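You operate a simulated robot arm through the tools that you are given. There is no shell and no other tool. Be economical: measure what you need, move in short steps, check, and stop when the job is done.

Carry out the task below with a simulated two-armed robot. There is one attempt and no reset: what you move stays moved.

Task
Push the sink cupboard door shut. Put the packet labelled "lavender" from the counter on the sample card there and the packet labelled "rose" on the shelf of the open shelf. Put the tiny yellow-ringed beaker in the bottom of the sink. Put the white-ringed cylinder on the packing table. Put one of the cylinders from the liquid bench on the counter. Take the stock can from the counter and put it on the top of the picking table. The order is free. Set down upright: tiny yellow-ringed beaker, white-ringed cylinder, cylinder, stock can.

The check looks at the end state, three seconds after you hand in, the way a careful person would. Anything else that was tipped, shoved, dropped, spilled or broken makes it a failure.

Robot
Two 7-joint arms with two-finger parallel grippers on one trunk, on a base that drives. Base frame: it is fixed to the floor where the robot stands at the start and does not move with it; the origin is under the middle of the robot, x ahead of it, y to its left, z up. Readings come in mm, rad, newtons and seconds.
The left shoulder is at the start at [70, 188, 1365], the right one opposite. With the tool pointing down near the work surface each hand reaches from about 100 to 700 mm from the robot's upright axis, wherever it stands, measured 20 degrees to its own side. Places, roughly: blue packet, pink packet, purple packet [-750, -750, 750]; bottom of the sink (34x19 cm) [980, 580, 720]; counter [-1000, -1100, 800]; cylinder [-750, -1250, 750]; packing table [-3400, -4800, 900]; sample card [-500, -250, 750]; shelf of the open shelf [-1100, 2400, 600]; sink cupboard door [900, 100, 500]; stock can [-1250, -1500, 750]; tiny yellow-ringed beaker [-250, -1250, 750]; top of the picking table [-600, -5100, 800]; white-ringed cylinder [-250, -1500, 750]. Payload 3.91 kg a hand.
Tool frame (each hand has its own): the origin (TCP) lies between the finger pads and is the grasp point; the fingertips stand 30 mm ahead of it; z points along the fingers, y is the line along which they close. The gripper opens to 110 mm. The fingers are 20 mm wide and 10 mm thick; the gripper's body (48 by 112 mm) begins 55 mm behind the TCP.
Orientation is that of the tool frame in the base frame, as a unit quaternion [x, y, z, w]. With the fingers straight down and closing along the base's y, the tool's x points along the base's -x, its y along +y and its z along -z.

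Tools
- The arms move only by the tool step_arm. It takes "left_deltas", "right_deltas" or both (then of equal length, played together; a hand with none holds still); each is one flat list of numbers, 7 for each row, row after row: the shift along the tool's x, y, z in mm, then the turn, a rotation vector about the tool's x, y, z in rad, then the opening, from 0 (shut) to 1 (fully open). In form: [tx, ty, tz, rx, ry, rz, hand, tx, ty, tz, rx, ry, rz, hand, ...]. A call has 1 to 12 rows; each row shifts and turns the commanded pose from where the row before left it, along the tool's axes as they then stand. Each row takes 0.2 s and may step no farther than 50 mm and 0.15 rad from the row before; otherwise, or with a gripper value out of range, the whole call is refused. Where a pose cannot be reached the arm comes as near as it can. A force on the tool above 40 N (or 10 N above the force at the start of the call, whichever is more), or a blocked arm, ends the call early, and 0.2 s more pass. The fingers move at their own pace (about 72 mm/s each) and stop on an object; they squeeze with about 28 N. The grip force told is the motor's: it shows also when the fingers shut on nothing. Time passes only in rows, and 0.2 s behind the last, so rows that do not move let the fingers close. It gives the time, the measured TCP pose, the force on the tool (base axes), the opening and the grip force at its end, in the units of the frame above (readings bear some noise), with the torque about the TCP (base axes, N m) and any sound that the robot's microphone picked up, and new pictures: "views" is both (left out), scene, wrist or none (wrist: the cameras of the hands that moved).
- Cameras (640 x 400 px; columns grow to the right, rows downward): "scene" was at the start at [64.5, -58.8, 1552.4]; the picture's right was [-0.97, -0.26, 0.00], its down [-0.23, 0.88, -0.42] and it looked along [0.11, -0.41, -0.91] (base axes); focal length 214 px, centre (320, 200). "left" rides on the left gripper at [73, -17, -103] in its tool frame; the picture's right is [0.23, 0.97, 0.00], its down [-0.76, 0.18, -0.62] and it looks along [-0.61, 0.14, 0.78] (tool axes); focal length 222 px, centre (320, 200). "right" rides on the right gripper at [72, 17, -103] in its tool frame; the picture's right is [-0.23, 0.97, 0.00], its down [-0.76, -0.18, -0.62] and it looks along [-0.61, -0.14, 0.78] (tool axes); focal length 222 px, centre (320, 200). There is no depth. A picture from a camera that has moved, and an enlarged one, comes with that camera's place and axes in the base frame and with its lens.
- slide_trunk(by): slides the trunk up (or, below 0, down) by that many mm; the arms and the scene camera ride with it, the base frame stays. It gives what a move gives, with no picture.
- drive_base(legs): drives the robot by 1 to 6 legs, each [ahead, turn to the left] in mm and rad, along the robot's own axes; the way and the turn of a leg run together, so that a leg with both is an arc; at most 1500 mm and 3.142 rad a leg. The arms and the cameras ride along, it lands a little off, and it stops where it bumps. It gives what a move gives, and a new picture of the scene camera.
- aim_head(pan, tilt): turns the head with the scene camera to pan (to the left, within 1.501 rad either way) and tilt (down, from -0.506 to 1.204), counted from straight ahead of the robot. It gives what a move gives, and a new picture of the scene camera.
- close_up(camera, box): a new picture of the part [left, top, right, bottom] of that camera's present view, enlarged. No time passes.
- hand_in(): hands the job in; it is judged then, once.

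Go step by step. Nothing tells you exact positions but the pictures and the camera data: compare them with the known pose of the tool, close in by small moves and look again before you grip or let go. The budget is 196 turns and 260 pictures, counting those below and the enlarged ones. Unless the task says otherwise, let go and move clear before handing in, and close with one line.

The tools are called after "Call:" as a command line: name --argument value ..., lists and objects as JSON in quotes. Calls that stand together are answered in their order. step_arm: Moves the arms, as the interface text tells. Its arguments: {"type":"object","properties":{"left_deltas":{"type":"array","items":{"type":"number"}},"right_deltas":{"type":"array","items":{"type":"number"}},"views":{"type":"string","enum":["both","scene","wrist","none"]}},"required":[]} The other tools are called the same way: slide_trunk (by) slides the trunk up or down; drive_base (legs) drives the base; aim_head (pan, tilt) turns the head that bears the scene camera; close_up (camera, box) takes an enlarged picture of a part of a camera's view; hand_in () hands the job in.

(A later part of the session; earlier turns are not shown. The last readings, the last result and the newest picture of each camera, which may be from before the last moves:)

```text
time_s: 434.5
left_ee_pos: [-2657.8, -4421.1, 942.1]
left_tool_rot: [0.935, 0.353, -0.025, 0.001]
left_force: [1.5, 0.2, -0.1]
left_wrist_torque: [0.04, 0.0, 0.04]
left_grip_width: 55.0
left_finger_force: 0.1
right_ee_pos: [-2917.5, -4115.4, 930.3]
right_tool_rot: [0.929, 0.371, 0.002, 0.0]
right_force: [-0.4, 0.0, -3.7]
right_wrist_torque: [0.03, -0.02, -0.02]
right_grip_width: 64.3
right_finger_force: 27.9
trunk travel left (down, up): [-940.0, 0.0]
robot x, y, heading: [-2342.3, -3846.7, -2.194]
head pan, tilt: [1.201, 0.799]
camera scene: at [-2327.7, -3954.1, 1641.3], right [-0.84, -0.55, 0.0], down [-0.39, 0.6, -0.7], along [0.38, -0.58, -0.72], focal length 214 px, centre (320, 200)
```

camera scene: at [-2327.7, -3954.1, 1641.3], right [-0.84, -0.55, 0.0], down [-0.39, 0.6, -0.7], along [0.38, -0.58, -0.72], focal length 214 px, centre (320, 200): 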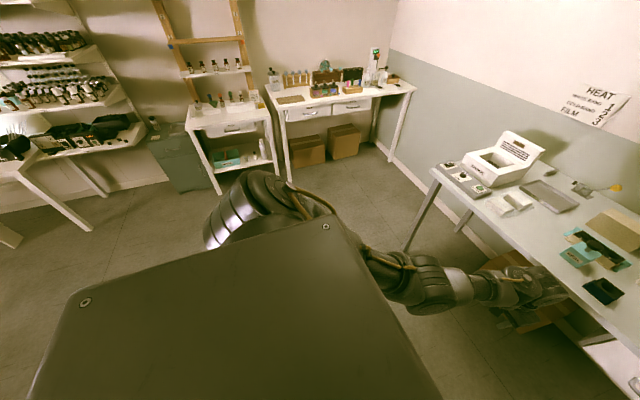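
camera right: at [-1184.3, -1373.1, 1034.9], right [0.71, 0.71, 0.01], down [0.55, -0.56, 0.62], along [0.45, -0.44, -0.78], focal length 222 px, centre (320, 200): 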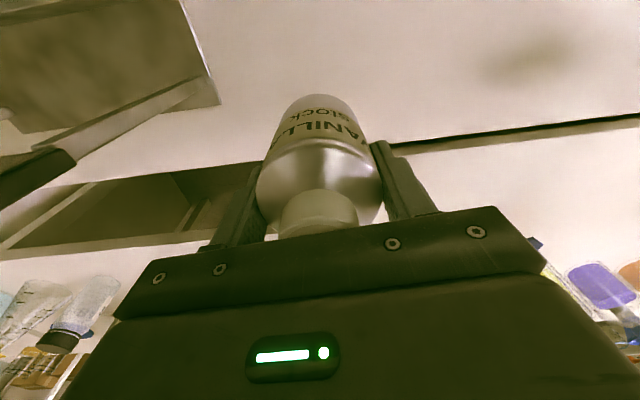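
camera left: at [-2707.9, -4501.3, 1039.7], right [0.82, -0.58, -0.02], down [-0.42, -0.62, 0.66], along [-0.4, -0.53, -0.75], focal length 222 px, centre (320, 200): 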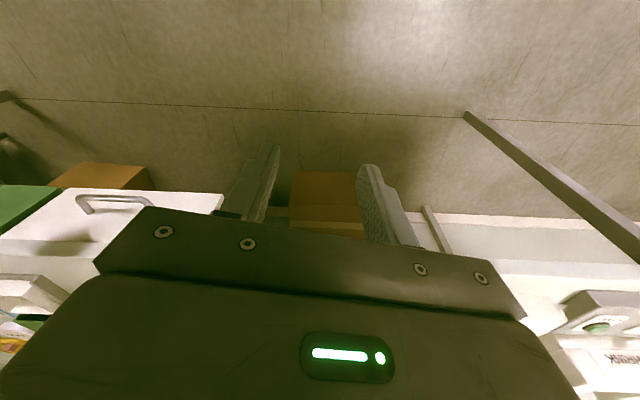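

Found it: the cylinder lies on the floor to my left, seemingly intact. I'll deliver the can first so my right hand is free. Checking the picking table and the fallen cylinder now.

Call:
close_up --camera "scene" --box '[150, 60, 310, 200]'

Call:
aim_head --pan 0.4 --tilt 1.0

```text
2.86 times, centred on (230, 130) of scene
camera zoom: at [-2327.7, -3954.1, 1641.3], right [-0.84, -0.55, 0.0], down [-0.39, 0.6, -0.7], along [0.38, -0.58, -0.72], focal length 613 px, centre (577, 400)
```

zoom: 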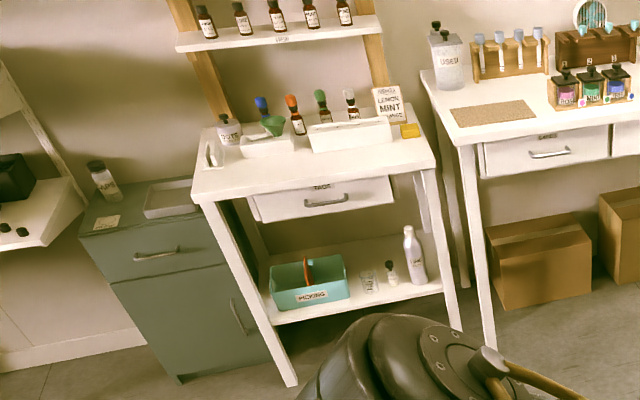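

```text
time_s: 435.7
left_ee_pos: [-2657.6, -4421.2, 942.0]
left_tool_rot: [0.936, 0.352, -0.025, 0.001]
left_force: [-0.1, 0.4, -0.2]
left_wrist_torque: [0.0, 0.02, 0.0]
left_grip_width: 55.2
left_finger_force: 0.0
right_ee_pos: [-2917.2, -4116.9, 929.3]
right_tool_rot: [0.928, 0.372, 0.003, 0.0]
right_force: [0.0, -0.4, -4.9]
right_wrist_torque: [0.02, -0.06, -0.02]
right_grip_width: 64.5
right_finger_force: 27.7
trunk travel left (down, up): [-940.0, 0.0]
robot x, y, heading: [-2340.1, -3846.3, -2.193]
head pan, tilt: [0.4, 1.0]
camera scene: at [-2387.0, -3954.6, 1626.1], right [-0.98, 0.22, 0.0], down [0.18, 0.82, -0.54], along [-0.12, -0.53, -0.84], focal length 214 px, centre (320, 200)
```

scene: 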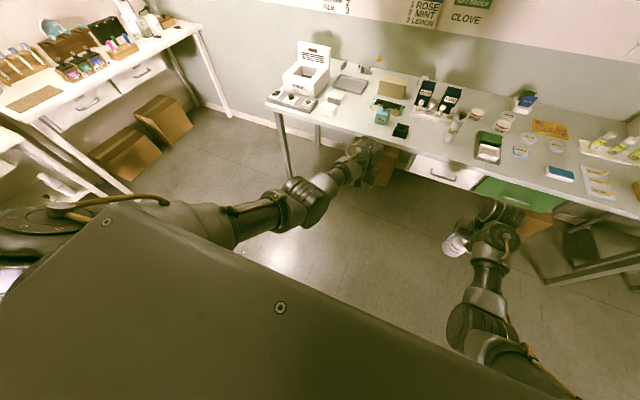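

The picking table, with the labelled bin below, has a free front strip. I'll drive there around the fallen cylinder.

Call:
drive_base --legs '[[110, 0], [0, 1.552], [430, 0], [0, 0.418], [850, 0], [0, -0.418]]'

Call:
aim_head --pan 0.0 --tilt 0.8

Call:
close_up --camera "scene" --box '[180, 100, 480, 300]'

```text
time_s: 445.3
left_ee_pos: [-1326.2, -4314.1, 950.7]
left_tool_rot: [0.241, 0.97, -0.012, 0.031]
left_force: [-0.4, -0.1, -2.9]
left_wrist_torque: [0.0, -0.1, -0.06]
left_grip_width: 55.1
left_finger_force: 0.1
right_ee_pos: [-1520.8, -4661.7, 941.3]
right_tool_rot: [0.222, 0.975, 0.002, 0.01]
right_force: [0.4, -0.1, -6.9]
right_wrist_torque: [-0.01, 0.0, -0.02]
right_grip_width: 64.4
right_finger_force: 27.7
trunk travel left (down, up): [-940.0, 0.0]
robot x, y, heading: [-1946.2, -4229.7, -0.258]
head pan, tilt: [0.4, 1.0]
stopped in leg 5: the robot was blocked; the commanded pose is now the measured one
camera scene: at [-1837.7, -4228.7, 1626.0], right [0.14, -0.99, 0.0], down [-0.83, -0.12, -0.54], along [0.54, 0.08, -0.84], focal length 214 px, centre (320, 200)
```

scene: 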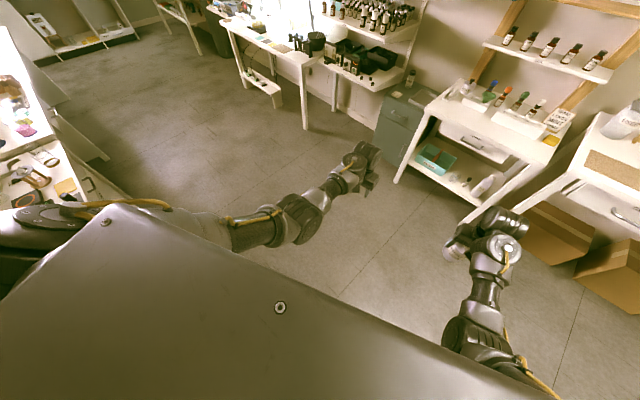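

```text
time_s: 446.1
left_ee_pos: [-1315.5, -4315.6, 948.0]
left_tool_rot: [0.242, 0.97, -0.011, 0.026]
left_force: [-0.4, 0.9, 0.3]
left_wrist_torque: [0.03, -0.02, 0.02]
left_grip_width: 54.8
left_finger_force: 0.0
right_ee_pos: [-1508.5, -4665.3, 936.3]
right_tool_rot: [0.221, 0.975, 0.002, 0.004]
right_force: [0.0, 0.2, -4.7]
right_wrist_torque: [-0.04, -0.02, 0.01]
right_grip_width: 64.3
right_finger_force: 28.0
trunk travel left (down, up): [-940.0, 0.0]
robot x, y, heading: [-1947.3, -4224.7, -0.26]
head pan, tilt: [0.0, 0.799]
camera scene: at [-1828.2, -4258.9, 1641.7], right [-0.25, -0.97, 0.0], down [-0.69, 0.18, -0.7], along [0.68, -0.18, -0.72], focal length 214 px, centre (320, 200)
```

scene: 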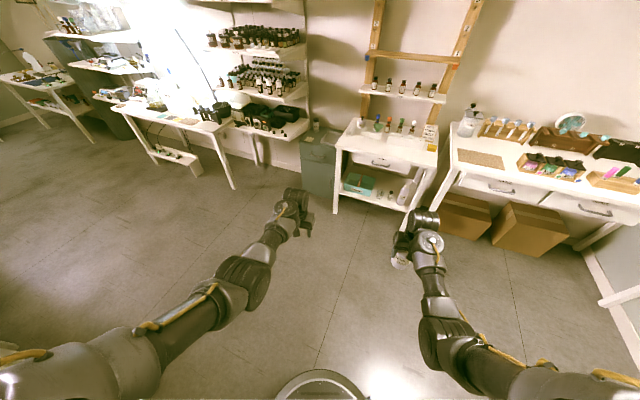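

```text
2.00 times, centred on (330, 200) of scene
camera zoom: at [-1828.2, -4258.9, 1641.7], right [-0.25, -0.97, 0.0], down [-0.69, 0.18, -0.7], along [0.68, -0.18, -0.72], focal length 429 px, centre (300, 200)
```

zoom: 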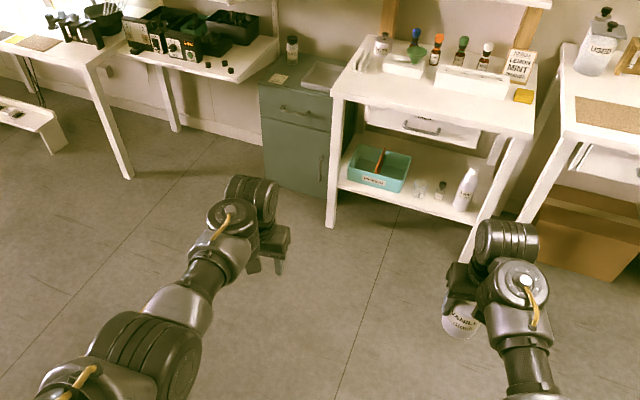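

Call:
aim_head --pan -0.9 --tilt 1.2

Call:
aim_head --pan 1.3 --tilt 1.0

```text
time_s: 447.4
left_ee_pos: [-1313.0, -4316.0, 945.0]
left_tool_rot: [0.242, 0.97, -0.011, 0.025]
left_force: [-0.1, -0.4, 0.5]
left_wrist_torque: [0.0, 0.02, 0.02]
left_grip_width: 55.2
left_finger_force: 0.1
right_ee_pos: [-1507.7, -4666.1, 937.0]
right_tool_rot: [0.221, 0.975, 0.002, 0.004]
right_force: [0.1, 0.5, -4.8]
right_wrist_torque: [0.03, -0.02, 0.03]
right_grip_width: 64.7
right_finger_force: 27.9
trunk travel left (down, up): [-940.0, 0.0]
robot x, y, heading: [-1949.3, -4226.3, -0.257]
head pan, tilt: [-0.901, 1.201]
camera scene: at [-1878.8, -4291.1, 1613.5], right [-0.92, -0.4, 0.0], down [-0.37, 0.85, -0.36], along [0.15, -0.33, -0.93], focal length 214 px, centre (320, 200)
```

scene: 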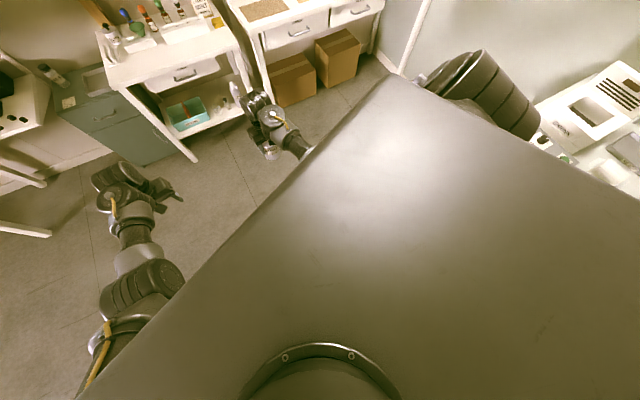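

```text
time_s: 449.4
left_ee_pos: [-1313.2, -4316.4, 944.7]
left_tool_rot: [0.242, 0.97, -0.012, 0.025]
left_force: [0.1, -1.0, 0.6]
left_wrist_torque: [0.01, 0.04, -0.04]
left_grip_width: 54.9
left_finger_force: 0.0
right_ee_pos: [-1506.1, -4666.1, 936.3]
right_tool_rot: [0.22, 0.975, 0.001, 0.004]
right_force: [0.8, -0.1, -4.5]
right_wrist_torque: [0.05, 0.04, 0.02]
right_grip_width: 64.6
right_finger_force: 27.9
trunk travel left (down, up): [-940.0, 0.0]
robot x, y, heading: [-1948.1, -4229.8, -0.258]
head pan, tilt: [1.3, 1.0]
camera scene: at [-1865.8, -4179.9, 1626.1], right [0.86, -0.5, 0.0], down [-0.42, -0.73, -0.54], along [0.27, 0.47, -0.84], focal length 214 px, centre (320, 200)
```

scene: 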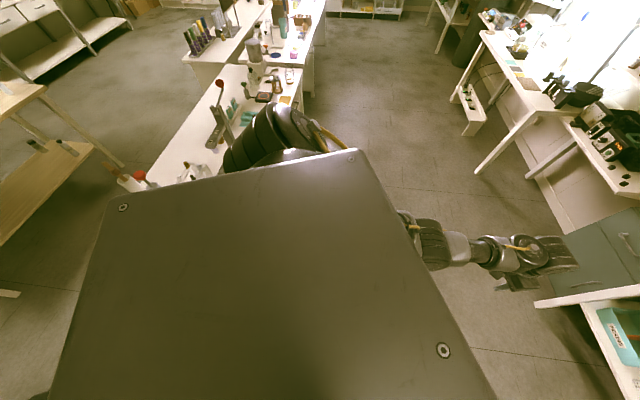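

The base touches the bench's corner. I'll move slightly out, then swing left between the bench and the fallen cylinder.

Call:
drive_base --legs '[[0, -0.3], [130, 0], [0, 0.4], [420, 0]]'

```text
time_s: 455.1
left_ee_pos: [-777.6, -4392.5, 945.6]
left_tool_rot: [0.196, 0.98, -0.01, 0.025]
left_force: [-0.5, -0.5, -0.1]
left_wrist_torque: [0.04, 0.02, 0.02]
left_grip_width: 54.9
left_finger_force: 0.1
right_ee_pos: [-936.9, -4760.5, 936.8]
right_tool_rot: [0.174, 0.985, 0.002, 0.004]
right_force: [-0.1, -0.7, -4.7]
right_wrist_torque: [-0.02, 0.08, -0.01]
right_grip_width: 64.5
right_finger_force: 28.0
trunk travel left (down, up): [-940.0, 0.0]
robot x, y, heading: [-1413.4, -4368.1, -0.163]
head pan, tilt: [1.3, 1.0]
camera scene: at [-1341.4, -4310.2, 1626.2], right [0.91, -0.42, 0.0], down [-0.35, -0.76, -0.54], along [0.23, 0.49, -0.84], focal length 214 px, centre (320, 200)
```

scene: 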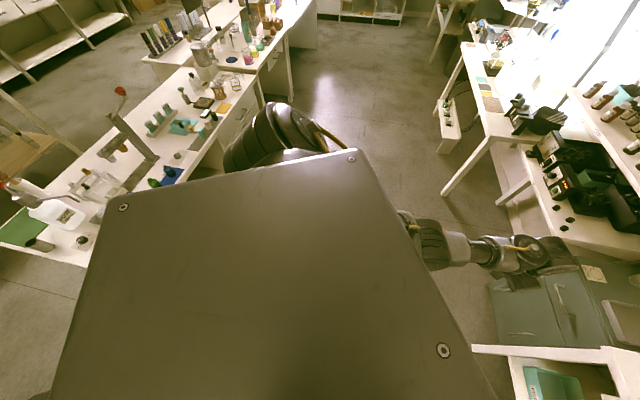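

Call:
drive_base --legs '[[0, -0.24], [230, 0]]'

Call:
aim_head --pan -0.1 --tilt 0.9

Call:
close_up --camera "scene" --box '[200, 80, 480, 280]'

```text
time_s: 457.6
left_ee_pos: [-594.9, -4630.5, 945.3]
left_tool_rot: [0.31, 0.95, -0.014, 0.025]
left_force: [-0.5, -0.4, 0.0]
left_wrist_torque: [-0.02, -0.04, -0.01]
left_grip_width: 55.2
left_finger_force: 0.1
right_ee_pos: [-834.5, -4948.9, 936.9]
right_tool_rot: [0.29, 0.957, 0.001, 0.004]
right_force: [1.3, 0.3, -4.5]
right_wrist_torque: [0.01, 0.03, 0.01]
right_grip_width: 64.4
right_finger_force: 28.4
trunk travel left (down, up): [-940.0, 0.0]
robot x, y, heading: [-1207.4, -4450.7, -0.401]
head pan, tilt: [1.3, 1.0]
camera scene: at [-1124.1, -4417.0, 1626.3], right [0.78, -0.62, 0.0], down [-0.52, -0.66, -0.54], along [0.34, 0.42, -0.84], focal length 214 px, centre (320, 200)
```

scene: 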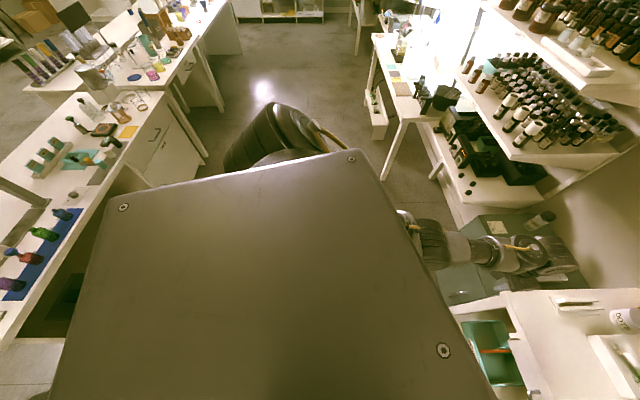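

```text
time_s: 459.2
left_ee_pos: [-595.6, -4631.5, 945.0]
left_tool_rot: [0.31, 0.95, -0.013, 0.024]
left_force: [0.4, -0.4, 0.6]
left_wrist_torque: [-0.03, 0.03, -0.02]
left_grip_width: 54.9
left_finger_force: 0.0
right_ee_pos: [-835.7, -4948.9, 935.5]
right_tool_rot: [0.29, 0.957, 0.001, 0.003]
right_force: [0.2, -0.6, -3.6]
right_wrist_torque: [0.0, 0.0, 0.01]
right_grip_width: 64.3
right_finger_force: 27.5
trunk travel left (down, up): [-940.0, 0.0]
robot x, y, heading: [-1206.1, -4451.9, -0.397]
head pan, tilt: [-0.099, 0.901]
camera scene: at [-1099.3, -4508.2, 1633.3], right [-0.48, -0.88, 0.0], down [-0.69, 0.37, -0.62], along [0.55, -0.3, -0.78], focal length 214 px, centre (320, 200)
```

scene: 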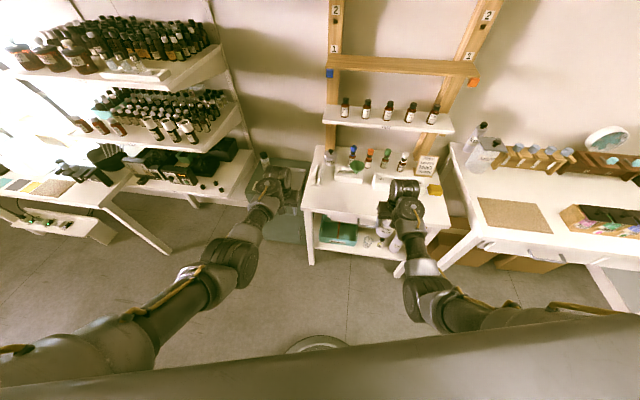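

```text
2.00 times, centred on (340, 180) of scene
camera zoom: at [-1099.3, -4508.2, 1633.3], right [-0.48, -0.88, 0.0], down [-0.69, 0.37, -0.62], along [0.55, -0.3, -0.78], focal length 429 px, centre (280, 240)
```

zoom: 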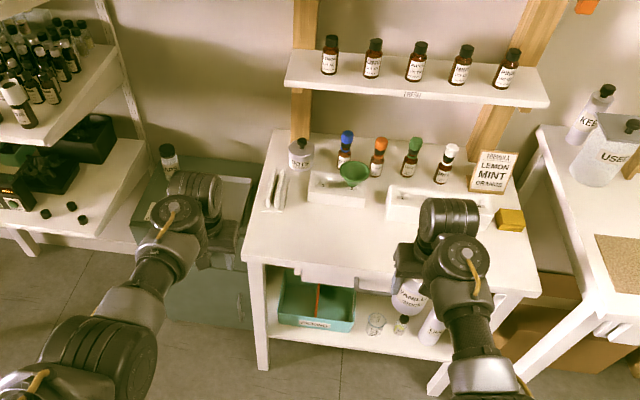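

The table top is at about z 0.756 with a free front strip. I'll drive 150 mm closer.

Call:
drive_base --legs '[[150, 0]]'

Call:
step_arm --right_deltas '[-28, 0, 0, 0, 0, 0, 0, -28, 0, 0, 0, 0, 0, 0, -24, 0, 0, 0, 0, 0, 0]' --views "wrist"

Call:
close_up --camera "scene" --box '[240, 120, 480, 300]'

```text
time_s: 460.5
left_ee_pos: [-462.0, -4687.6, 945.8]
left_tool_rot: [0.311, 0.95, -0.013, 0.023]
left_force: [1.4, 0.9, 0.6]
left_wrist_torque: [-0.02, 0.03, 0.01]
left_grip_width: 55.1
left_finger_force: 0.1
right_ee_pos: [-702.6, -5006.4, 937.8]
right_tool_rot: [0.291, 0.957, 0.002, 0.005]
right_force: [0.2, -0.2, -4.1]
right_wrist_torque: [0.05, 0.0, 0.0]
right_grip_width: 64.5
right_finger_force: 27.4
trunk travel left (down, up): [-940.0, 0.0]
robot x, y, heading: [-1075.5, -4510.4, -0.407]
head pan, tilt: [-0.099, 0.901]
camera scene: at [-966.9, -4564.4, 1633.6], right [-0.48, -0.88, 0.0], down [-0.69, 0.38, -0.62], along [0.55, -0.3, -0.78], focal length 214 px, centre (320, 200)
```

scene: 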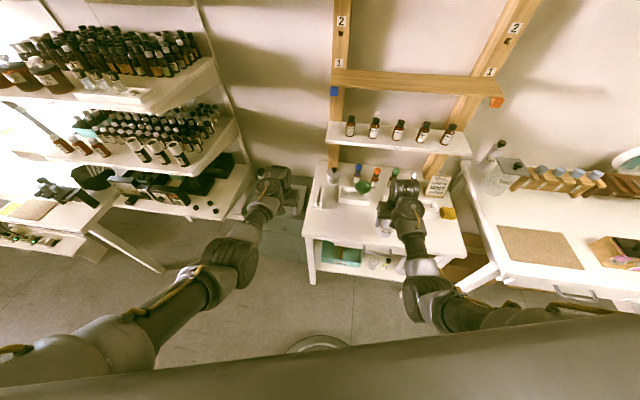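

```text
time_s: 461.3
left_ee_pos: [-458.9, -4689.4, 944.7]
left_tool_rot: [0.311, 0.95, -0.013, 0.023]
left_force: [0.1, -0.7, -0.9]
left_wrist_torque: [0.0, -0.01, 0.0]
left_grip_width: 55.2
left_finger_force: 0.0
right_ee_pos: [-633.1, -5053.7, 933.0]
right_tool_rot: [0.29, 0.957, 0.003, 0.003]
right_force: [-0.1, 0.3, -4.4]
right_wrist_torque: [0.04, 0.02, 0.0]
right_grip_width: 64.5
right_finger_force: 27.8
trunk travel left (down, up): [-940.0, 0.0]
robot x, y, heading: [-1073.7, -4509.6, -0.405]
head pan, tilt: [-0.099, 0.901]
camera right: at [-685.2, -5000.4, 1037.0], right [0.73, 0.68, 0.01], down [0.53, -0.57, 0.62], along [0.43, -0.45, -0.78], focal length 222 px, centre (320, 200)
```

right: 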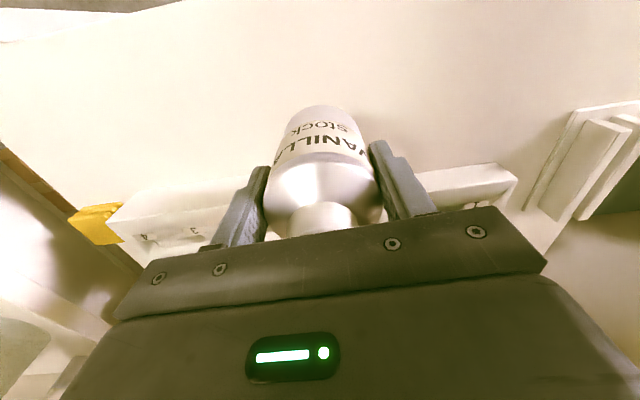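

```text
2.22 times, centred on (360, 210) of scene
camera zoom: at [-962.3, -4566.6, 1633.1], right [-0.48, -0.88, 0.0], down [-0.69, 0.38, -0.62], along [0.54, -0.3, -0.78], focal length 477 px, centre (231, 178)
```

zoom: 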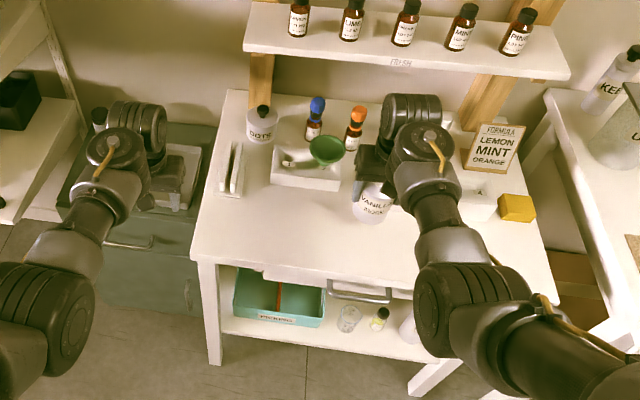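

Over the free strip. I'll descend to contact.

Call:
step_arm --right_deltas '[0, 0, 30, 0, 0, 0, 0, 0, 0, 30, 0, 0, 0, 0, 0, 0, 25, 0, 0, 0, 0, 0, 0, 10, 0, 0, 0, 0, 0, 0, 5, 0, 0, 0, 0, 0, 0, 4, 0, 0, 0, 0, 0, 0, 4, 0, 0, 0, 0]' --views "wrist"

```text
time_s: 462.2
left_ee_pos: [-462.7, -4687.0, 946.8]
left_tool_rot: [0.312, 0.95, -0.014, 0.024]
left_force: [0.8, -0.3, -0.3]
left_wrist_torque: [0.03, 0.05, -0.04]
left_grip_width: 55.0
left_finger_force: 0.1
right_ee_pos: [-629.7, -5053.5, 862.8]
right_tool_rot: [0.292, 0.956, -0.002, 0.012]
right_force: [-11.5, 9.3, 38.6]
right_wrist_torque: [-0.03, 1.44, -0.35]
right_grip_width: 64.7
right_finger_force: 27.5
trunk travel left (down, up): [-940.0, 0.0]
robot x, y, heading: [-1073.7, -4508.5, -0.404]
head pan, tilt: [-0.099, 0.901]
stopped in row 4 (right hand): the force on the tool passed its limit at 58 N (the readings are from after the stop); the commanded pose is now the measured one
camera right: at [-681.5, -4997.9, 964.6], right [0.73, 0.68, 0.01], down [0.52, -0.57, 0.64], along [0.44, -0.47, -0.77], focal length 222 px, centre (320, 200)
```

right: 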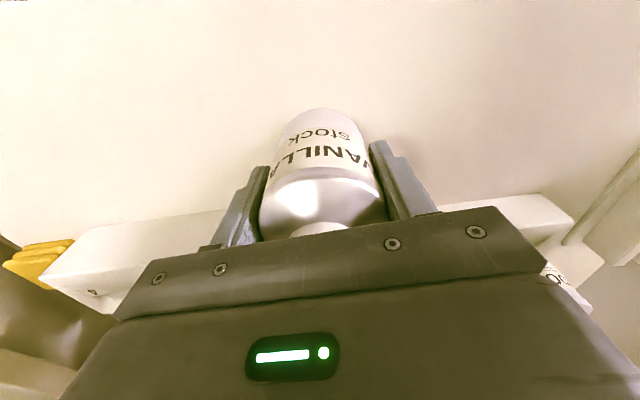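

Contact at the expected table height of 0.80. I'll ease off slightly and read the force.

Call:
step_arm --right_deltas '[0, 0, -2, 0, 0, 0, 0]' --views "none"

Call:
close_up --camera "scene" --box '[300, 150, 440, 260]'

```text
time_s: 462.6
left_ee_pos: [-461.1, -4685.3, 947.1]
left_tool_rot: [0.311, 0.95, -0.015, 0.025]
left_force: [-0.1, -0.1, -0.2]
left_wrist_torque: [0.01, -0.01, 0.02]
left_grip_width: 55.0
left_finger_force: 0.0
right_ee_pos: [-628.2, -5052.4, 863.2]
right_tool_rot: [0.292, 0.956, -0.002, 0.014]
right_force: [0.2, 1.4, 24.4]
right_wrist_torque: [-0.11, 0.53, -0.12]
right_grip_width: 64.3
right_finger_force: 28.1
trunk travel left (down, up): [-940.0, 0.0]
robot x, y, heading: [-1078.1, -4509.3, -0.403]
head pan, tilt: [-0.099, 0.901]
```

```text
3.64 times, centred on (370, 205) of scene
camera zoom: at [-967.4, -4560.7, 1633.8], right [-0.48, -0.88, 0.0], down [-0.69, 0.37, -0.62], along [0.55, -0.3, -0.78], focal length 780 px, centre (138, 182)
```

zoom: 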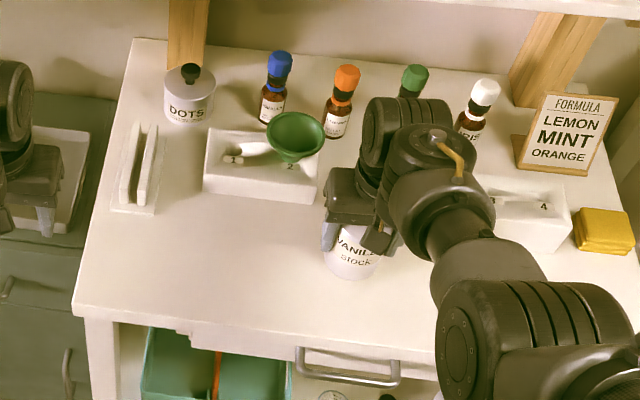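

Call:
step_arm --right_deltas '[0, 0, -2, 0, 0, 0, 0, 0, 0, 0, 0, 0, 0, 0.68, 0, 0, 0, 0, 0, 0, 0.68, 0, 0, -20, 0, 0, 0, 0.68, 0, 0, -30, 0, 0, 0, 0.68, 0, 0, -30, 0, 0, 0, 0.68]' --views "wrist"

```text
time_s: 464.0
left_ee_pos: [-460.5, -4688.8, 944.9]
left_tool_rot: [0.311, 0.95, -0.014, 0.025]
left_force: [-0.5, -0.2, 0.0]
left_wrist_torque: [0.01, -0.01, 0.0]
left_grip_width: 54.9
left_finger_force: 0.1
right_ee_pos: [-630.2, -5052.7, 940.4]
right_tool_rot: [0.291, 0.957, -0.001, 0.01]
right_force: [0.2, 0.0, 0.6]
right_wrist_torque: [-0.02, 0.0, 0.01]
right_grip_width: 74.5
right_finger_force: 0.1
trunk travel left (down, up): [-940.0, 0.0]
robot x, y, heading: [-1079.7, -4511.1, -0.399]
head pan, tilt: [-0.099, 0.901]
camera right: at [-681.7, -4998.9, 1042.5], right [0.73, 0.68, 0.01], down [0.52, -0.57, 0.64], along [0.44, -0.46, -0.77], focal length 222 px, centre (320, 200)
```

right: 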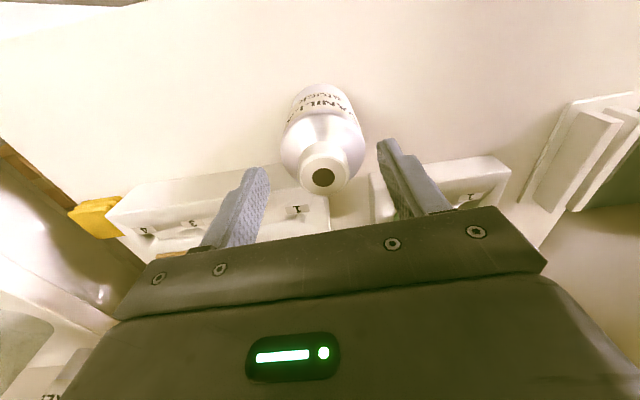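

The can stands upright on the picking table. Next I'll retrieve the fallen cylinder, positioning so its base end points towards me for the right hand.

Call:
drive_base --legs '[[-200, 0], [0, -0.43], [-308, 0], [0, -1.24]]'

Call:
aim_head --pan -0.2 --tilt 1.0

```text
time_s: 471.6
left_ee_pos: [-1697.9, -4805.8, 945.2]
left_tool_rot: [0.909, 0.417, -0.026, 0.007]
left_force: [-0.7, -0.7, 0.0]
left_wrist_torque: [0.01, 0.02, -0.02]
left_grip_width: 55.0
left_finger_force: 0.0
right_ee_pos: [-2048.0, -4606.5, 939.9]
right_tool_rot: [0.9, 0.436, -0.008, 0.007]
right_force: [0.3, 0.2, -0.3]
right_wrist_torque: [-0.02, -0.01, 0.0]
right_grip_width: 74.7
right_finger_force: 0.0
trunk travel left (down, up): [-940.0, 0.0]
robot x, y, heading: [-1471.9, -4207.0, -2.052]
head pan, tilt: [-0.099, 0.901]
camera scene: at [-1537.3, -4312.6, 1633.4], right [-0.84, 0.55, 0.0], down [0.43, 0.66, -0.62], along [-0.34, -0.52, -0.78], focal length 214 px, centre (320, 200)
```

scene: 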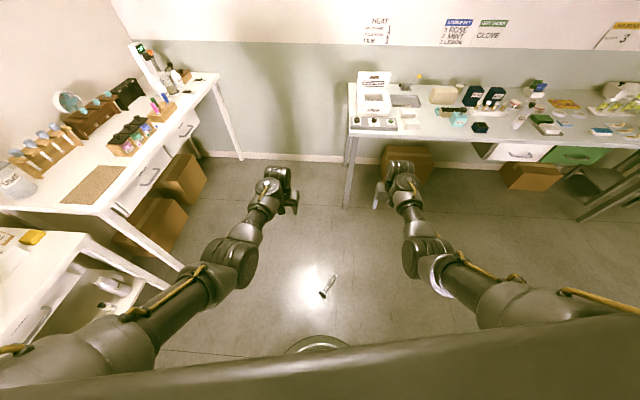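

```text
time_s: 472.2
left_ee_pos: [-1698.3, -4804.6, 944.4]
left_tool_rot: [0.908, 0.417, -0.026, 0.006]
left_force: [-0.4, -0.4, 0.2]
left_wrist_torque: [0.0, 0.05, -0.03]
left_grip_width: 54.9
left_finger_force: 0.0
right_ee_pos: [-2050.2, -4606.3, 941.0]
right_tool_rot: [0.9, 0.435, -0.008, 0.007]
right_force: [-0.6, 0.5, -1.1]
right_wrist_torque: [0.0, 0.0, 0.01]
right_grip_width: 75.1
right_finger_force: 0.0
trunk travel left (down, up): [-940.0, 0.0]
robot x, y, heading: [-1470.7, -4204.7, -2.049]
head pan, tilt: [-0.201, 1.0]
camera scene: at [-1540.3, -4303.2, 1626.2], right [-0.78, 0.63, 0.0], down [0.53, 0.65, -0.54], along [-0.34, -0.42, -0.84], focal length 214 px, centre (320, 200)
```

scene: 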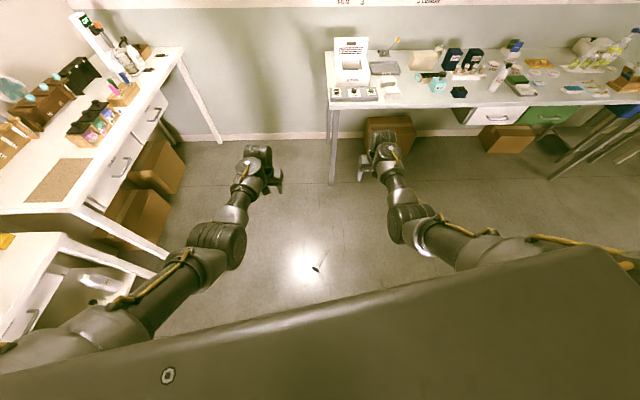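

Call:
aim_head --pan 0.0 --tilt 0.85

Call:
close_up --camera "scene" --box '[270, 250, 370, 320]'

```text
time_s: 473.0
left_ee_pos: [-1698.1, -4804.4, 945.6]
left_tool_rot: [0.909, 0.416, -0.027, 0.007]
left_force: [0.5, 0.1, 0.4]
left_wrist_torque: [0.0, -0.01, -0.02]
left_grip_width: 55.0
left_finger_force: 0.1
right_ee_pos: [-2049.2, -4607.5, 941.5]
right_tool_rot: [0.9, 0.436, -0.008, 0.007]
right_force: [0.4, 0.5, -0.2]
right_wrist_torque: [0.0, -0.02, 0.01]
right_grip_width: 74.7
right_finger_force: 0.1
trunk travel left (down, up): [-940.0, 0.0]
robot x, y, heading: [-1470.4, -4203.5, -2.054]
head pan, tilt: [0.0, 0.85]
camera scene: at [-1532.5, -4318.5, 1637.2], right [-0.89, 0.46, 0.0], down [0.35, 0.67, -0.66], along [-0.3, -0.58, -0.75], focal length 214 px, centre (320, 200)
```

scene: 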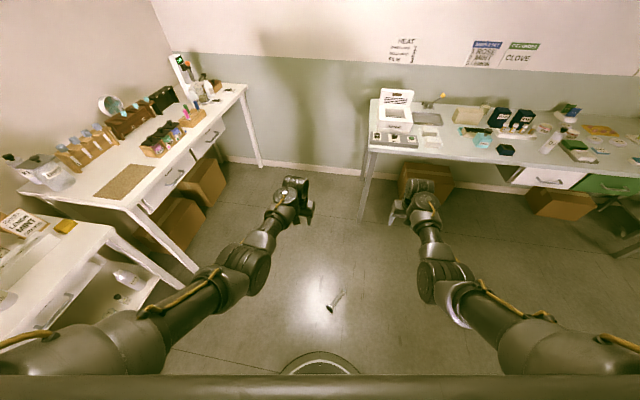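

```text
5.71 times, centred on (320, 285) of scene
camera zoom: at [-1532.5, -4318.5, 1637.2], right [-0.89, 0.46, 0.0], down [0.35, 0.67, -0.66], along [-0.3, -0.58, -0.75], focal length 1226 px, centre (320, -286)
```

zoom: 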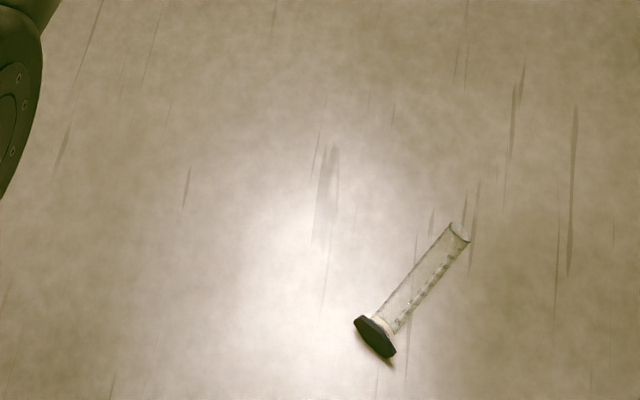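

The cylinder is intact: base towards me on the left, top away to the right. I'll position the right hand above the tube, yaw it to line up, and lower the trunk.

Call:
step_arm --right_deltas '[11, 37.4, 0, 0, 0, 0, 0.7, 11, 37.4, 0, 0, 0, 0, 0.7, 11, 37.4, 0, 0, 0, 0, 0.7, 11, 37.4, 0, 0, 0, 0, 0.7, 11, 37.4, 0, 0, 0, 0, 0.7, 0, 0, 0, 0, 0, 0.137, 0.7, 0, 0, 0, 0, 0, 0.137, 0.7, 0, 0, 0, 0, 0, 0.137, 0.7, 0, 0, 0, 0, 0, 0.137, 0.7]' --views "none"

Call:
slide_trunk --by -400

Call:
slide_trunk --by -330

Call:
step_arm --right_deltas '[0, 0, 0, 0, 0, 0, 0.7]' --views "wrist"

```text
time_s: 475.0
left_ee_pos: [-1698.6, -4805.3, 945.6]
left_tool_rot: [0.909, 0.417, -0.026, 0.005]
left_force: [0.0, 0.3, -0.3]
left_wrist_torque: [-0.02, 0.0, -0.05]
left_grip_width: 55.2
left_finger_force: 0.0
right_ee_pos: [-1869.3, -4681.0, 939.5]
right_tool_rot: [0.985, 0.174, -0.007, 0.009]
right_force: [0.2, -0.5, -0.8]
right_wrist_torque: [0.02, 0.0, -0.04]
right_grip_width: 77.2
right_finger_force: 0.0
trunk travel left (down, up): [-940.0, 0.0]
robot x, y, heading: [-1470.6, -4203.2, -2.052]
head pan, tilt: [0.0, 0.85]
```

```text
time_s: 478.8
left_ee_pos: [-1698.1, -4805.2, 543.8]
left_tool_rot: [0.908, 0.417, -0.028, 0.006]
left_force: [-0.1, -0.1, 0.1]
left_wrist_torque: [-0.01, 0.03, 0.0]
left_grip_width: 55.1
left_finger_force: 0.0
right_ee_pos: [-1869.6, -4680.4, 540.0]
right_tool_rot: [0.985, 0.175, -0.006, 0.01]
right_force: [0.5, -0.7, -0.4]
right_wrist_torque: [0.02, -0.02, 0.0]
right_grip_width: 77.0
right_finger_force: 0.1
trunk travel left (down, up): [-540.0, 400.0]
robot x, y, heading: [-1470.1, -4201.4, -2.048]
head pan, tilt: [0.0, 0.85]
```

```text
time_s: 482.1
left_ee_pos: [-1698.5, -4804.1, 215.0]
left_tool_rot: [0.909, 0.416, -0.026, 0.006]
left_force: [-0.4, 0.6, -0.1]
left_wrist_torque: [-0.02, 0.05, -0.03]
left_grip_width: 55.2
left_finger_force: 0.1
right_ee_pos: [-1868.8, -4681.3, 210.0]
right_tool_rot: [0.984, 0.176, -0.006, 0.009]
right_force: [0.5, -0.5, -0.3]
right_wrist_torque: [-0.03, -0.02, -0.01]
right_grip_width: 76.9
right_finger_force: 0.1
trunk travel left (down, up): [-210.0, 730.0]
robot x, y, heading: [-1471.0, -4208.3, -2.054]
head pan, tilt: [0.0, 0.85]
```

```text
time_s: 482.5
left_ee_pos: [-1698.3, -4804.4, 214.6]
left_tool_rot: [0.909, 0.416, -0.027, 0.007]
left_force: [0.2, -0.3, -0.1]
left_wrist_torque: [-0.01, -0.02, -0.03]
left_grip_width: 55.1
left_finger_force: 0.0
right_ee_pos: [-1868.4, -4680.4, 209.1]
right_tool_rot: [0.985, 0.175, -0.006, 0.009]
right_force: [0.4, -0.1, 0.4]
right_wrist_torque: [0.0, 0.03, 0.04]
right_grip_width: 77.0
right_finger_force: 0.0
trunk travel left (down, up): [-210.0, 730.0]
robot x, y, heading: [-1472.4, -4201.4, -2.054]
head pan, tilt: [0.0, 0.85]
camera right: at [-1793.7, -4670.7, 312.5], right [0.12, -0.99, 0.02], down [-0.77, -0.08, 0.63], along [-0.63, -0.09, -0.77], focal length 222 px, centre (320, 200)
```

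right: 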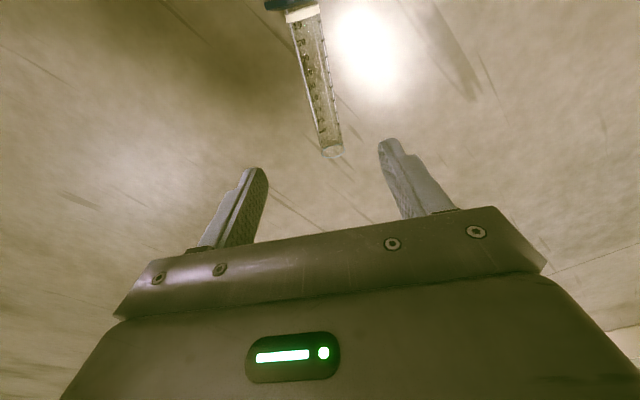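

The white ring is visible at the base, and the tube is aligned under the hand. I'll lower and grip.

Call:
slide_trunk --by -160

Call:
step_arm --right_deltas '[0, 0, 8, 0, 0, 0, 0.7, 0, 0, 5, 0, 0, 0, 0.7, 0, 0, 0, 0, 0, 0, 0, 0, 0, 0, 0, 0, 0, 0, 0, 0, 0, 0, 0, 0, 0]' --views "wrist"

```text
time_s: 484.3
left_ee_pos: [-1698.8, -4803.5, 56.3]
left_tool_rot: [0.909, 0.416, -0.026, 0.006]
left_force: [-0.2, 0.2, -0.3]
left_wrist_torque: [0.02, 0.03, -0.03]
left_grip_width: 55.0
left_finger_force: 0.1
right_ee_pos: [-1868.2, -4680.8, 49.2]
right_tool_rot: [0.984, 0.175, -0.006, 0.009]
right_force: [0.3, 1.2, -0.1]
right_wrist_torque: [-0.03, 0.01, 0.0]
right_grip_width: 76.8
right_finger_force: 0.0
trunk travel left (down, up): [-50.0, 890.0]
robot x, y, heading: [-1470.2, -4201.3, -2.05]
head pan, tilt: [0.0, 0.85]
```

```text
time_s: 485.5
left_ee_pos: [-1699.6, -4804.7, 55.1]
left_tool_rot: [0.909, 0.417, -0.027, 0.006]
left_force: [0.4, 0.0, -0.3]
left_wrist_torque: [0.02, 0.03, 0.02]
left_grip_width: 54.8
left_finger_force: 0.0
right_ee_pos: [-1868.4, -4682.4, 36.9]
right_tool_rot: [0.985, 0.175, -0.007, 0.009]
right_force: [-0.5, 1.2, 1.8]
right_wrist_torque: [0.01, 0.06, 0.25]
right_grip_width: 31.8
right_finger_force: 28.0
trunk travel left (down, up): [-50.0, 890.0]
robot x, y, heading: [-1468.7, -4203.3, -2.055]
head pan, tilt: [0.0, 0.85]
camera right: at [-1793.5, -4671.0, 139.6], right [0.12, -0.99, 0.02], down [-0.77, -0.08, 0.63], along [-0.63, -0.09, -0.77], focal length 222 px, centre (320, 200)
```

right: 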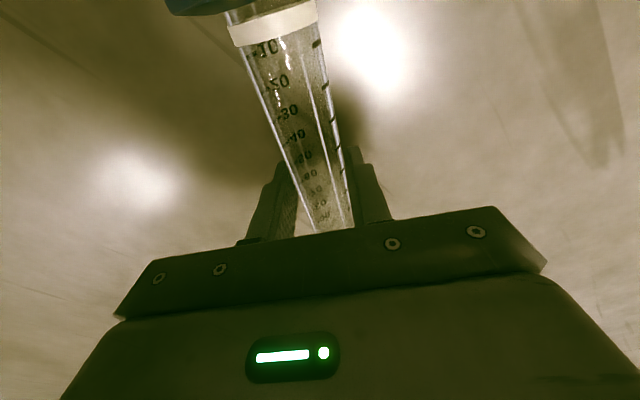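

Gripped with the base towards me. I'll raise the trunk, undo the yaw and pitch the tool forward so the cylinder comes upright.

Call:
slide_trunk --by 400

Call:
slide_trunk --by 350

Call:
step_arm --right_deltas '[0, 0, 0, 0, 0, -0.137, 0, 0, 0, 0, 0, 0, -0.137, 0, 0, 0, 0, 0, 0, -0.137, 0, 0, 0, 0, 0, 0, -0.137, 0, 0, -10, 0, 0, -0.14, 0, 0, 0, -10, 0, 0, -0.14, 0, 0, 0, -10, 0, 0, -0.14, 0, 0, 0, 0, 0, 0, -0.14, 0, 0, 0, 0, 0, 0, -0.14, 0, 0, 0, 0, 0, 0, -0.14, 0, 0, 0, 0, 0, 0, -0.14, 0, 0, 0, 0, 0, 0, -0.14, 0, 0]' --views "scene"

```text
time_s: 489.3
left_ee_pos: [-1699.1, -4803.1, 454.7]
left_tool_rot: [0.909, 0.416, -0.026, 0.007]
left_force: [0.5, 0.5, -0.2]
left_wrist_torque: [-0.01, -0.02, -0.02]
left_grip_width: 55.0
left_finger_force: 0.1
right_ee_pos: [-1869.1, -4682.3, 436.3]
right_tool_rot: [0.984, 0.175, -0.007, 0.009]
right_force: [0.2, 0.5, -1.0]
right_wrist_torque: [-0.03, 0.02, 0.0]
right_grip_width: 30.2
right_finger_force: 27.8
trunk travel left (down, up): [-450.0, 490.0]
robot x, y, heading: [-1473.7, -4204.6, -2.051]
head pan, tilt: [0.0, 0.85]
```

```text
time_s: 492.7
left_ee_pos: [-1698.6, -4805.2, 804.4]
left_tool_rot: [0.909, 0.417, -0.026, 0.006]
left_force: [0.3, 0.0, 0.7]
left_wrist_torque: [0.02, 0.01, 0.0]
left_grip_width: 54.9
left_finger_force: 0.2
right_ee_pos: [-1868.9, -4680.2, 786.0]
right_tool_rot: [0.984, 0.176, -0.007, 0.009]
right_force: [0.0, 0.2, -0.1]
right_wrist_torque: [-0.03, -0.01, -0.04]
right_grip_width: 30.0
right_finger_force: 28.4
trunk travel left (down, up): [-800.0, 140.0]
robot x, y, heading: [-1471.0, -4206.3, -2.051]
head pan, tilt: [0.0, 0.85]
```

```text
time_s: 495.3
left_ee_pos: [-1696.7, -4804.9, 804.9]
left_tool_rot: [0.909, 0.416, -0.027, 0.007]
left_force: [0.3, -0.8, -0.3]
left_wrist_torque: [0.01, 0.01, 0.01]
left_grip_width: 55.0
left_finger_force: 0.1
right_ee_pos: [-1892.3, -4661.8, 787.0]
right_tool_rot: [0.758, 0.365, -0.486, 0.237]
right_force: [0.3, 0.0, -0.3]
right_wrist_torque: [0.01, 0.02, 0.06]
right_grip_width: 30.0
right_finger_force: 28.5
trunk travel left (down, up): [-800.0, 140.0]
robot x, y, heading: [-1471.7, -4203.7, -2.051]
head pan, tilt: [0.0, 0.85]
camera scene: at [-1532.0, -4318.5, 1497.3], right [-0.89, 0.46, 0.0], down [0.35, 0.67, -0.66], along [-0.3, -0.59, -0.75], focal length 214 px, centre (320, 200)
```

scene: 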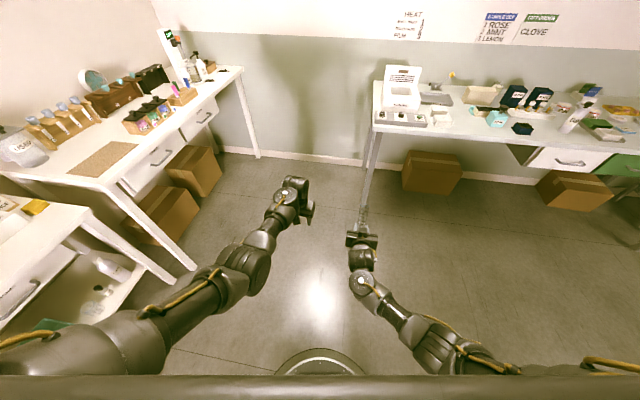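

I'll finish the pitch, raise the cylinder, and fold the left arm back for clearance.

Call:
slide_trunk --by 140

Call:
step_arm --right_deltas '[-10, 0, 15, 0, -0.143, 0, 0, -20, 0, 15, 0, -0.143, 0, 0, -30, 0, 15, 0, -0.143, 0, 0, -35, 0, 0, 0, 0, 0, 0, -35, 0, 0, 0, 0, 0, 0, 0, 0, 0, 0, 0, 0, 0, 0, 0, 0, 0, 0, 0, 0, 0, 0, 0, 0, 0, 0, 0, 0, 0, 0, 0, 0, 0, 0, 0, 0, 0, 0, 0, 0, 0]' --left_deltas '[30, 0, 22, 0, 0, 0, 0.3, 30, 0, 22, 0, 0, 0, 0.3, 30, 0, 22, 0, 0, 0, 0.3, 30, 0, 22, 0, 0, 0, 0.3, 30, 0, 22, 0, 0, 0, 0.3, 30, 0, 22, 0, 0, 0, 0.3, 30, 0, 22, 0, 0, 0, 0.3, 30, 0, 22, 0, 0, 0, 0.3, 30, 0, 22, 0, 0, 0, 0.3, 30, 0, 22, 0, 0, 0, 0.3]' --views "scene"

```text
time_s: 497.0
left_ee_pos: [-1699.9, -4804.8, 945.5]
left_tool_rot: [0.909, 0.416, -0.026, 0.005]
left_force: [0.4, 0.3, 0.0]
left_wrist_torque: [-0.01, 0.03, 0.02]
left_grip_width: 55.2
left_finger_force: 0.0
right_ee_pos: [-1892.9, -4661.8, 927.1]
right_tool_rot: [0.759, 0.365, -0.484, 0.236]
right_force: [-0.3, -0.6, -1.2]
right_wrist_torque: [-0.01, -0.03, 0.0]
right_grip_width: 30.3
right_finger_force: 27.9
trunk travel left (down, up): [-940.0, 0.0]
robot x, y, heading: [-1473.6, -4205.9, -2.056]
head pan, tilt: [0.0, 0.85]
```

```text
time_s: 499.2
left_ee_pos: [-1512.2, -4585.4, 709.1]
left_tool_rot: [0.909, 0.416, -0.027, 0.007]
left_force: [0.6, 0.5, -0.9]
left_wrist_torque: [-0.02, 0.01, -0.02]
left_grip_width: 33.1
left_finger_force: 0.1
right_ee_pos: [-1928.2, -4705.7, 1041.6]
right_tool_rot: [0.638, 0.306, -0.635, 0.31]
right_force: [0.3, 0.7, -1.4]
right_wrist_torque: [0.06, -0.02, 0.01]
right_grip_width: 30.0
right_finger_force: 28.3
trunk travel left (down, up): [-940.0, 0.0]
robot x, y, heading: [-1470.7, -4206.1, -2.049]
head pan, tilt: [0.0, 0.85]
camera scene: at [-1531.3, -4317.7, 1637.4], right [-0.89, 0.46, 0.0], down [0.35, 0.67, -0.66], along [-0.31, -0.59, -0.75], focal length 214 px, centre (320, 200)
```

scene: 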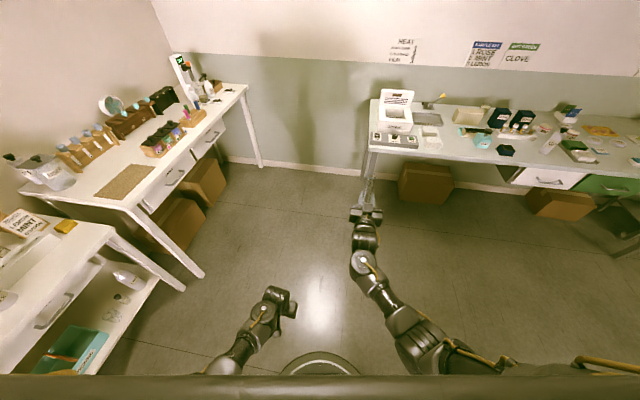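

Call:
close_up --camera "scene" --box '[330, 130, 430, 260]'

Call:
drive_base --legs '[[0, -0.78], [720, 0], [0, 0.62]]'

```text
3.08 times, centred on (380, 195) of scene
camera zoom: at [-1531.3, -4317.7, 1637.4], right [-0.89, 0.46, 0.0], down [0.35, 0.67, -0.66], along [-0.31, -0.59, -0.75], focal length 660 px, centre (135, 215)
```

zoom: 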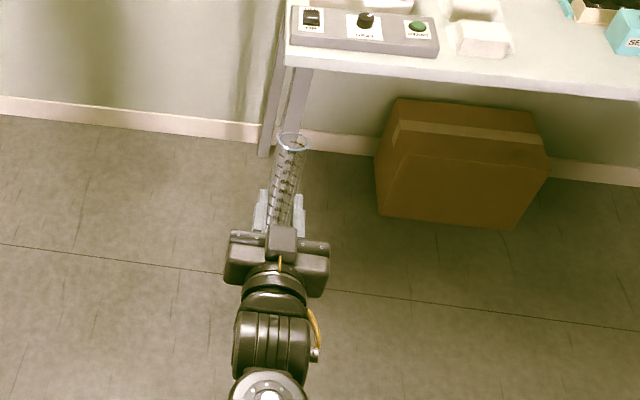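

```text
time_s: 506.9
left_ee_pos: [-2264.5, -4792.1, 709.1]
left_tool_rot: [0.939, 0.343, -0.027, 0.005]
left_force: [0.9, 0.3, -0.3]
left_wrist_torque: [0.0, 0.02, 0.02]
left_grip_width: 32.9
left_finger_force: 0.0
right_ee_pos: [-2693.9, -4846.8, 1042.2]
right_tool_rot: [0.66, 0.255, -0.658, 0.258]
right_force: [-0.2, -0.6, -0.9]
right_wrist_torque: [0.01, 0.0, 0.01]
right_grip_width: 30.2
right_finger_force: 27.6
trunk travel left (down, up): [-940.0, 0.0]
robot x, y, heading: [-2165.7, -4418.9, -2.211]
head pan, tilt: [0.0, 0.85]
camera scene: at [-2242.0, -4525.7, 1637.2], right [-0.8, 0.6, 0.0], down [0.45, 0.6, -0.66], along [-0.39, -0.53, -0.75], focal length 214 px, centre (320, 200)
```

scene: 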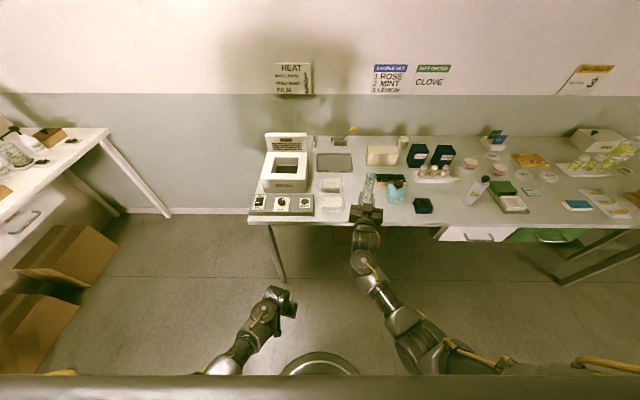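

Call:
close_up --camera "scene" --box '[300, 140, 460, 250]'

```text
3.64 times, centred on (380, 195) of scene
camera zoom: at [-2242.0, -4525.7, 1637.2], right [-0.8, 0.6, 0.0], down [0.45, 0.6, -0.66], along [-0.39, -0.53, -0.75], focal length 780 px, centre (102, 218)
```

zoom: 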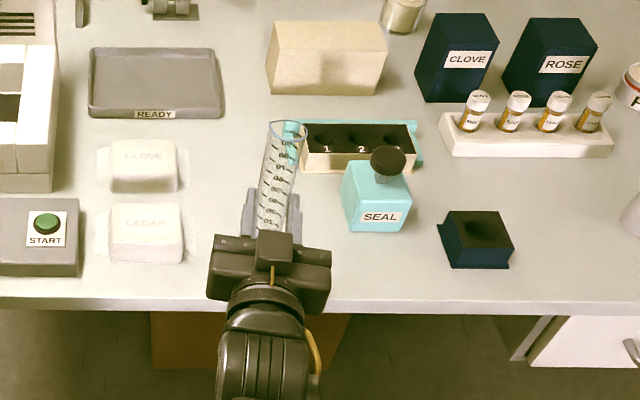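

There's a free patch between the white CEDAR box and the SEAL bottle. I'll move 63 mm forward, then lower in small steps.

Call:
step_arm --right_deltas '[0, -4, 32, 0, 0, 0, 0, 0, -4, 31, 0, 0, 0, 0, 12, 0, 0, 0, 0, 0, 0, 6, 0, 0, 0, 0, 0, 0, 4, 0, 0, 0, 0, 0, 0, 4, 0, 0, 0, 0, 0, 0, 4, 0, 0, 0, 0, 0, 0]' --views "wrist"

Call:
close_up --camera "scene" --box '[300, 140, 460, 250]'

```text
time_s: 508.5
left_ee_pos: [-2265.0, -4793.3, 708.1]
left_tool_rot: [0.939, 0.343, -0.026, 0.005]
left_force: [-0.3, 0.4, -0.5]
left_wrist_torque: [0.0, 0.0, 0.0]
left_grip_width: 32.9
left_finger_force: 0.0
right_ee_pos: [-2745.4, -4882.8, 1011.9]
right_tool_rot: [0.66, 0.255, -0.658, 0.257]
right_force: [0.7, 0.1, -0.9]
right_wrist_torque: [0.01, 0.01, 0.0]
right_grip_width: 29.9
right_finger_force: 27.8
trunk travel left (down, up): [-940.0, 0.0]
robot x, y, heading: [-2163.2, -4424.4, -2.21]
head pan, tilt: [0.0, 0.85]
camera right: at [-2657.6, -4827.4, 940.4], right [0.66, -0.72, 0.23], down [0.34, 0.55, 0.76], along [-0.68, -0.42, 0.6], focal length 222 px, centre (320, 200)
```

right: 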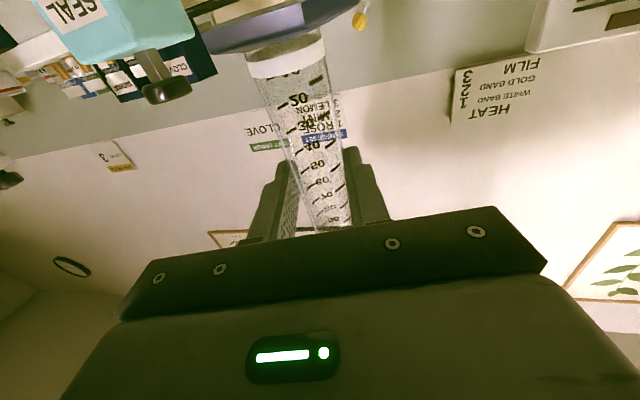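

```text
3.64 times, centred on (380, 195) of scene
camera zoom: at [-2242.0, -4526.2, 1637.2], right [-0.8, 0.6, 0.0], down [0.45, 0.6, -0.66], along [-0.39, -0.53, -0.75], focal length 780 px, centre (102, 218)
```

zoom: 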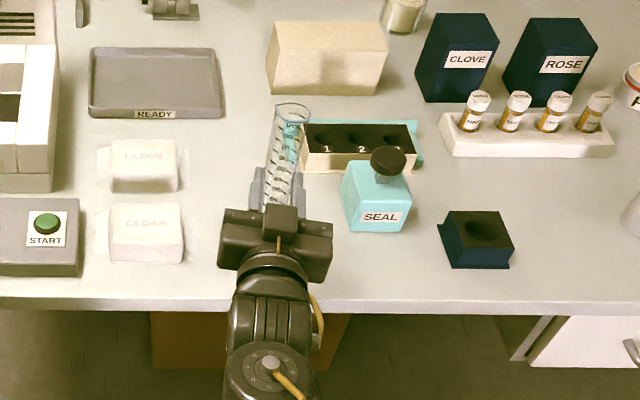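

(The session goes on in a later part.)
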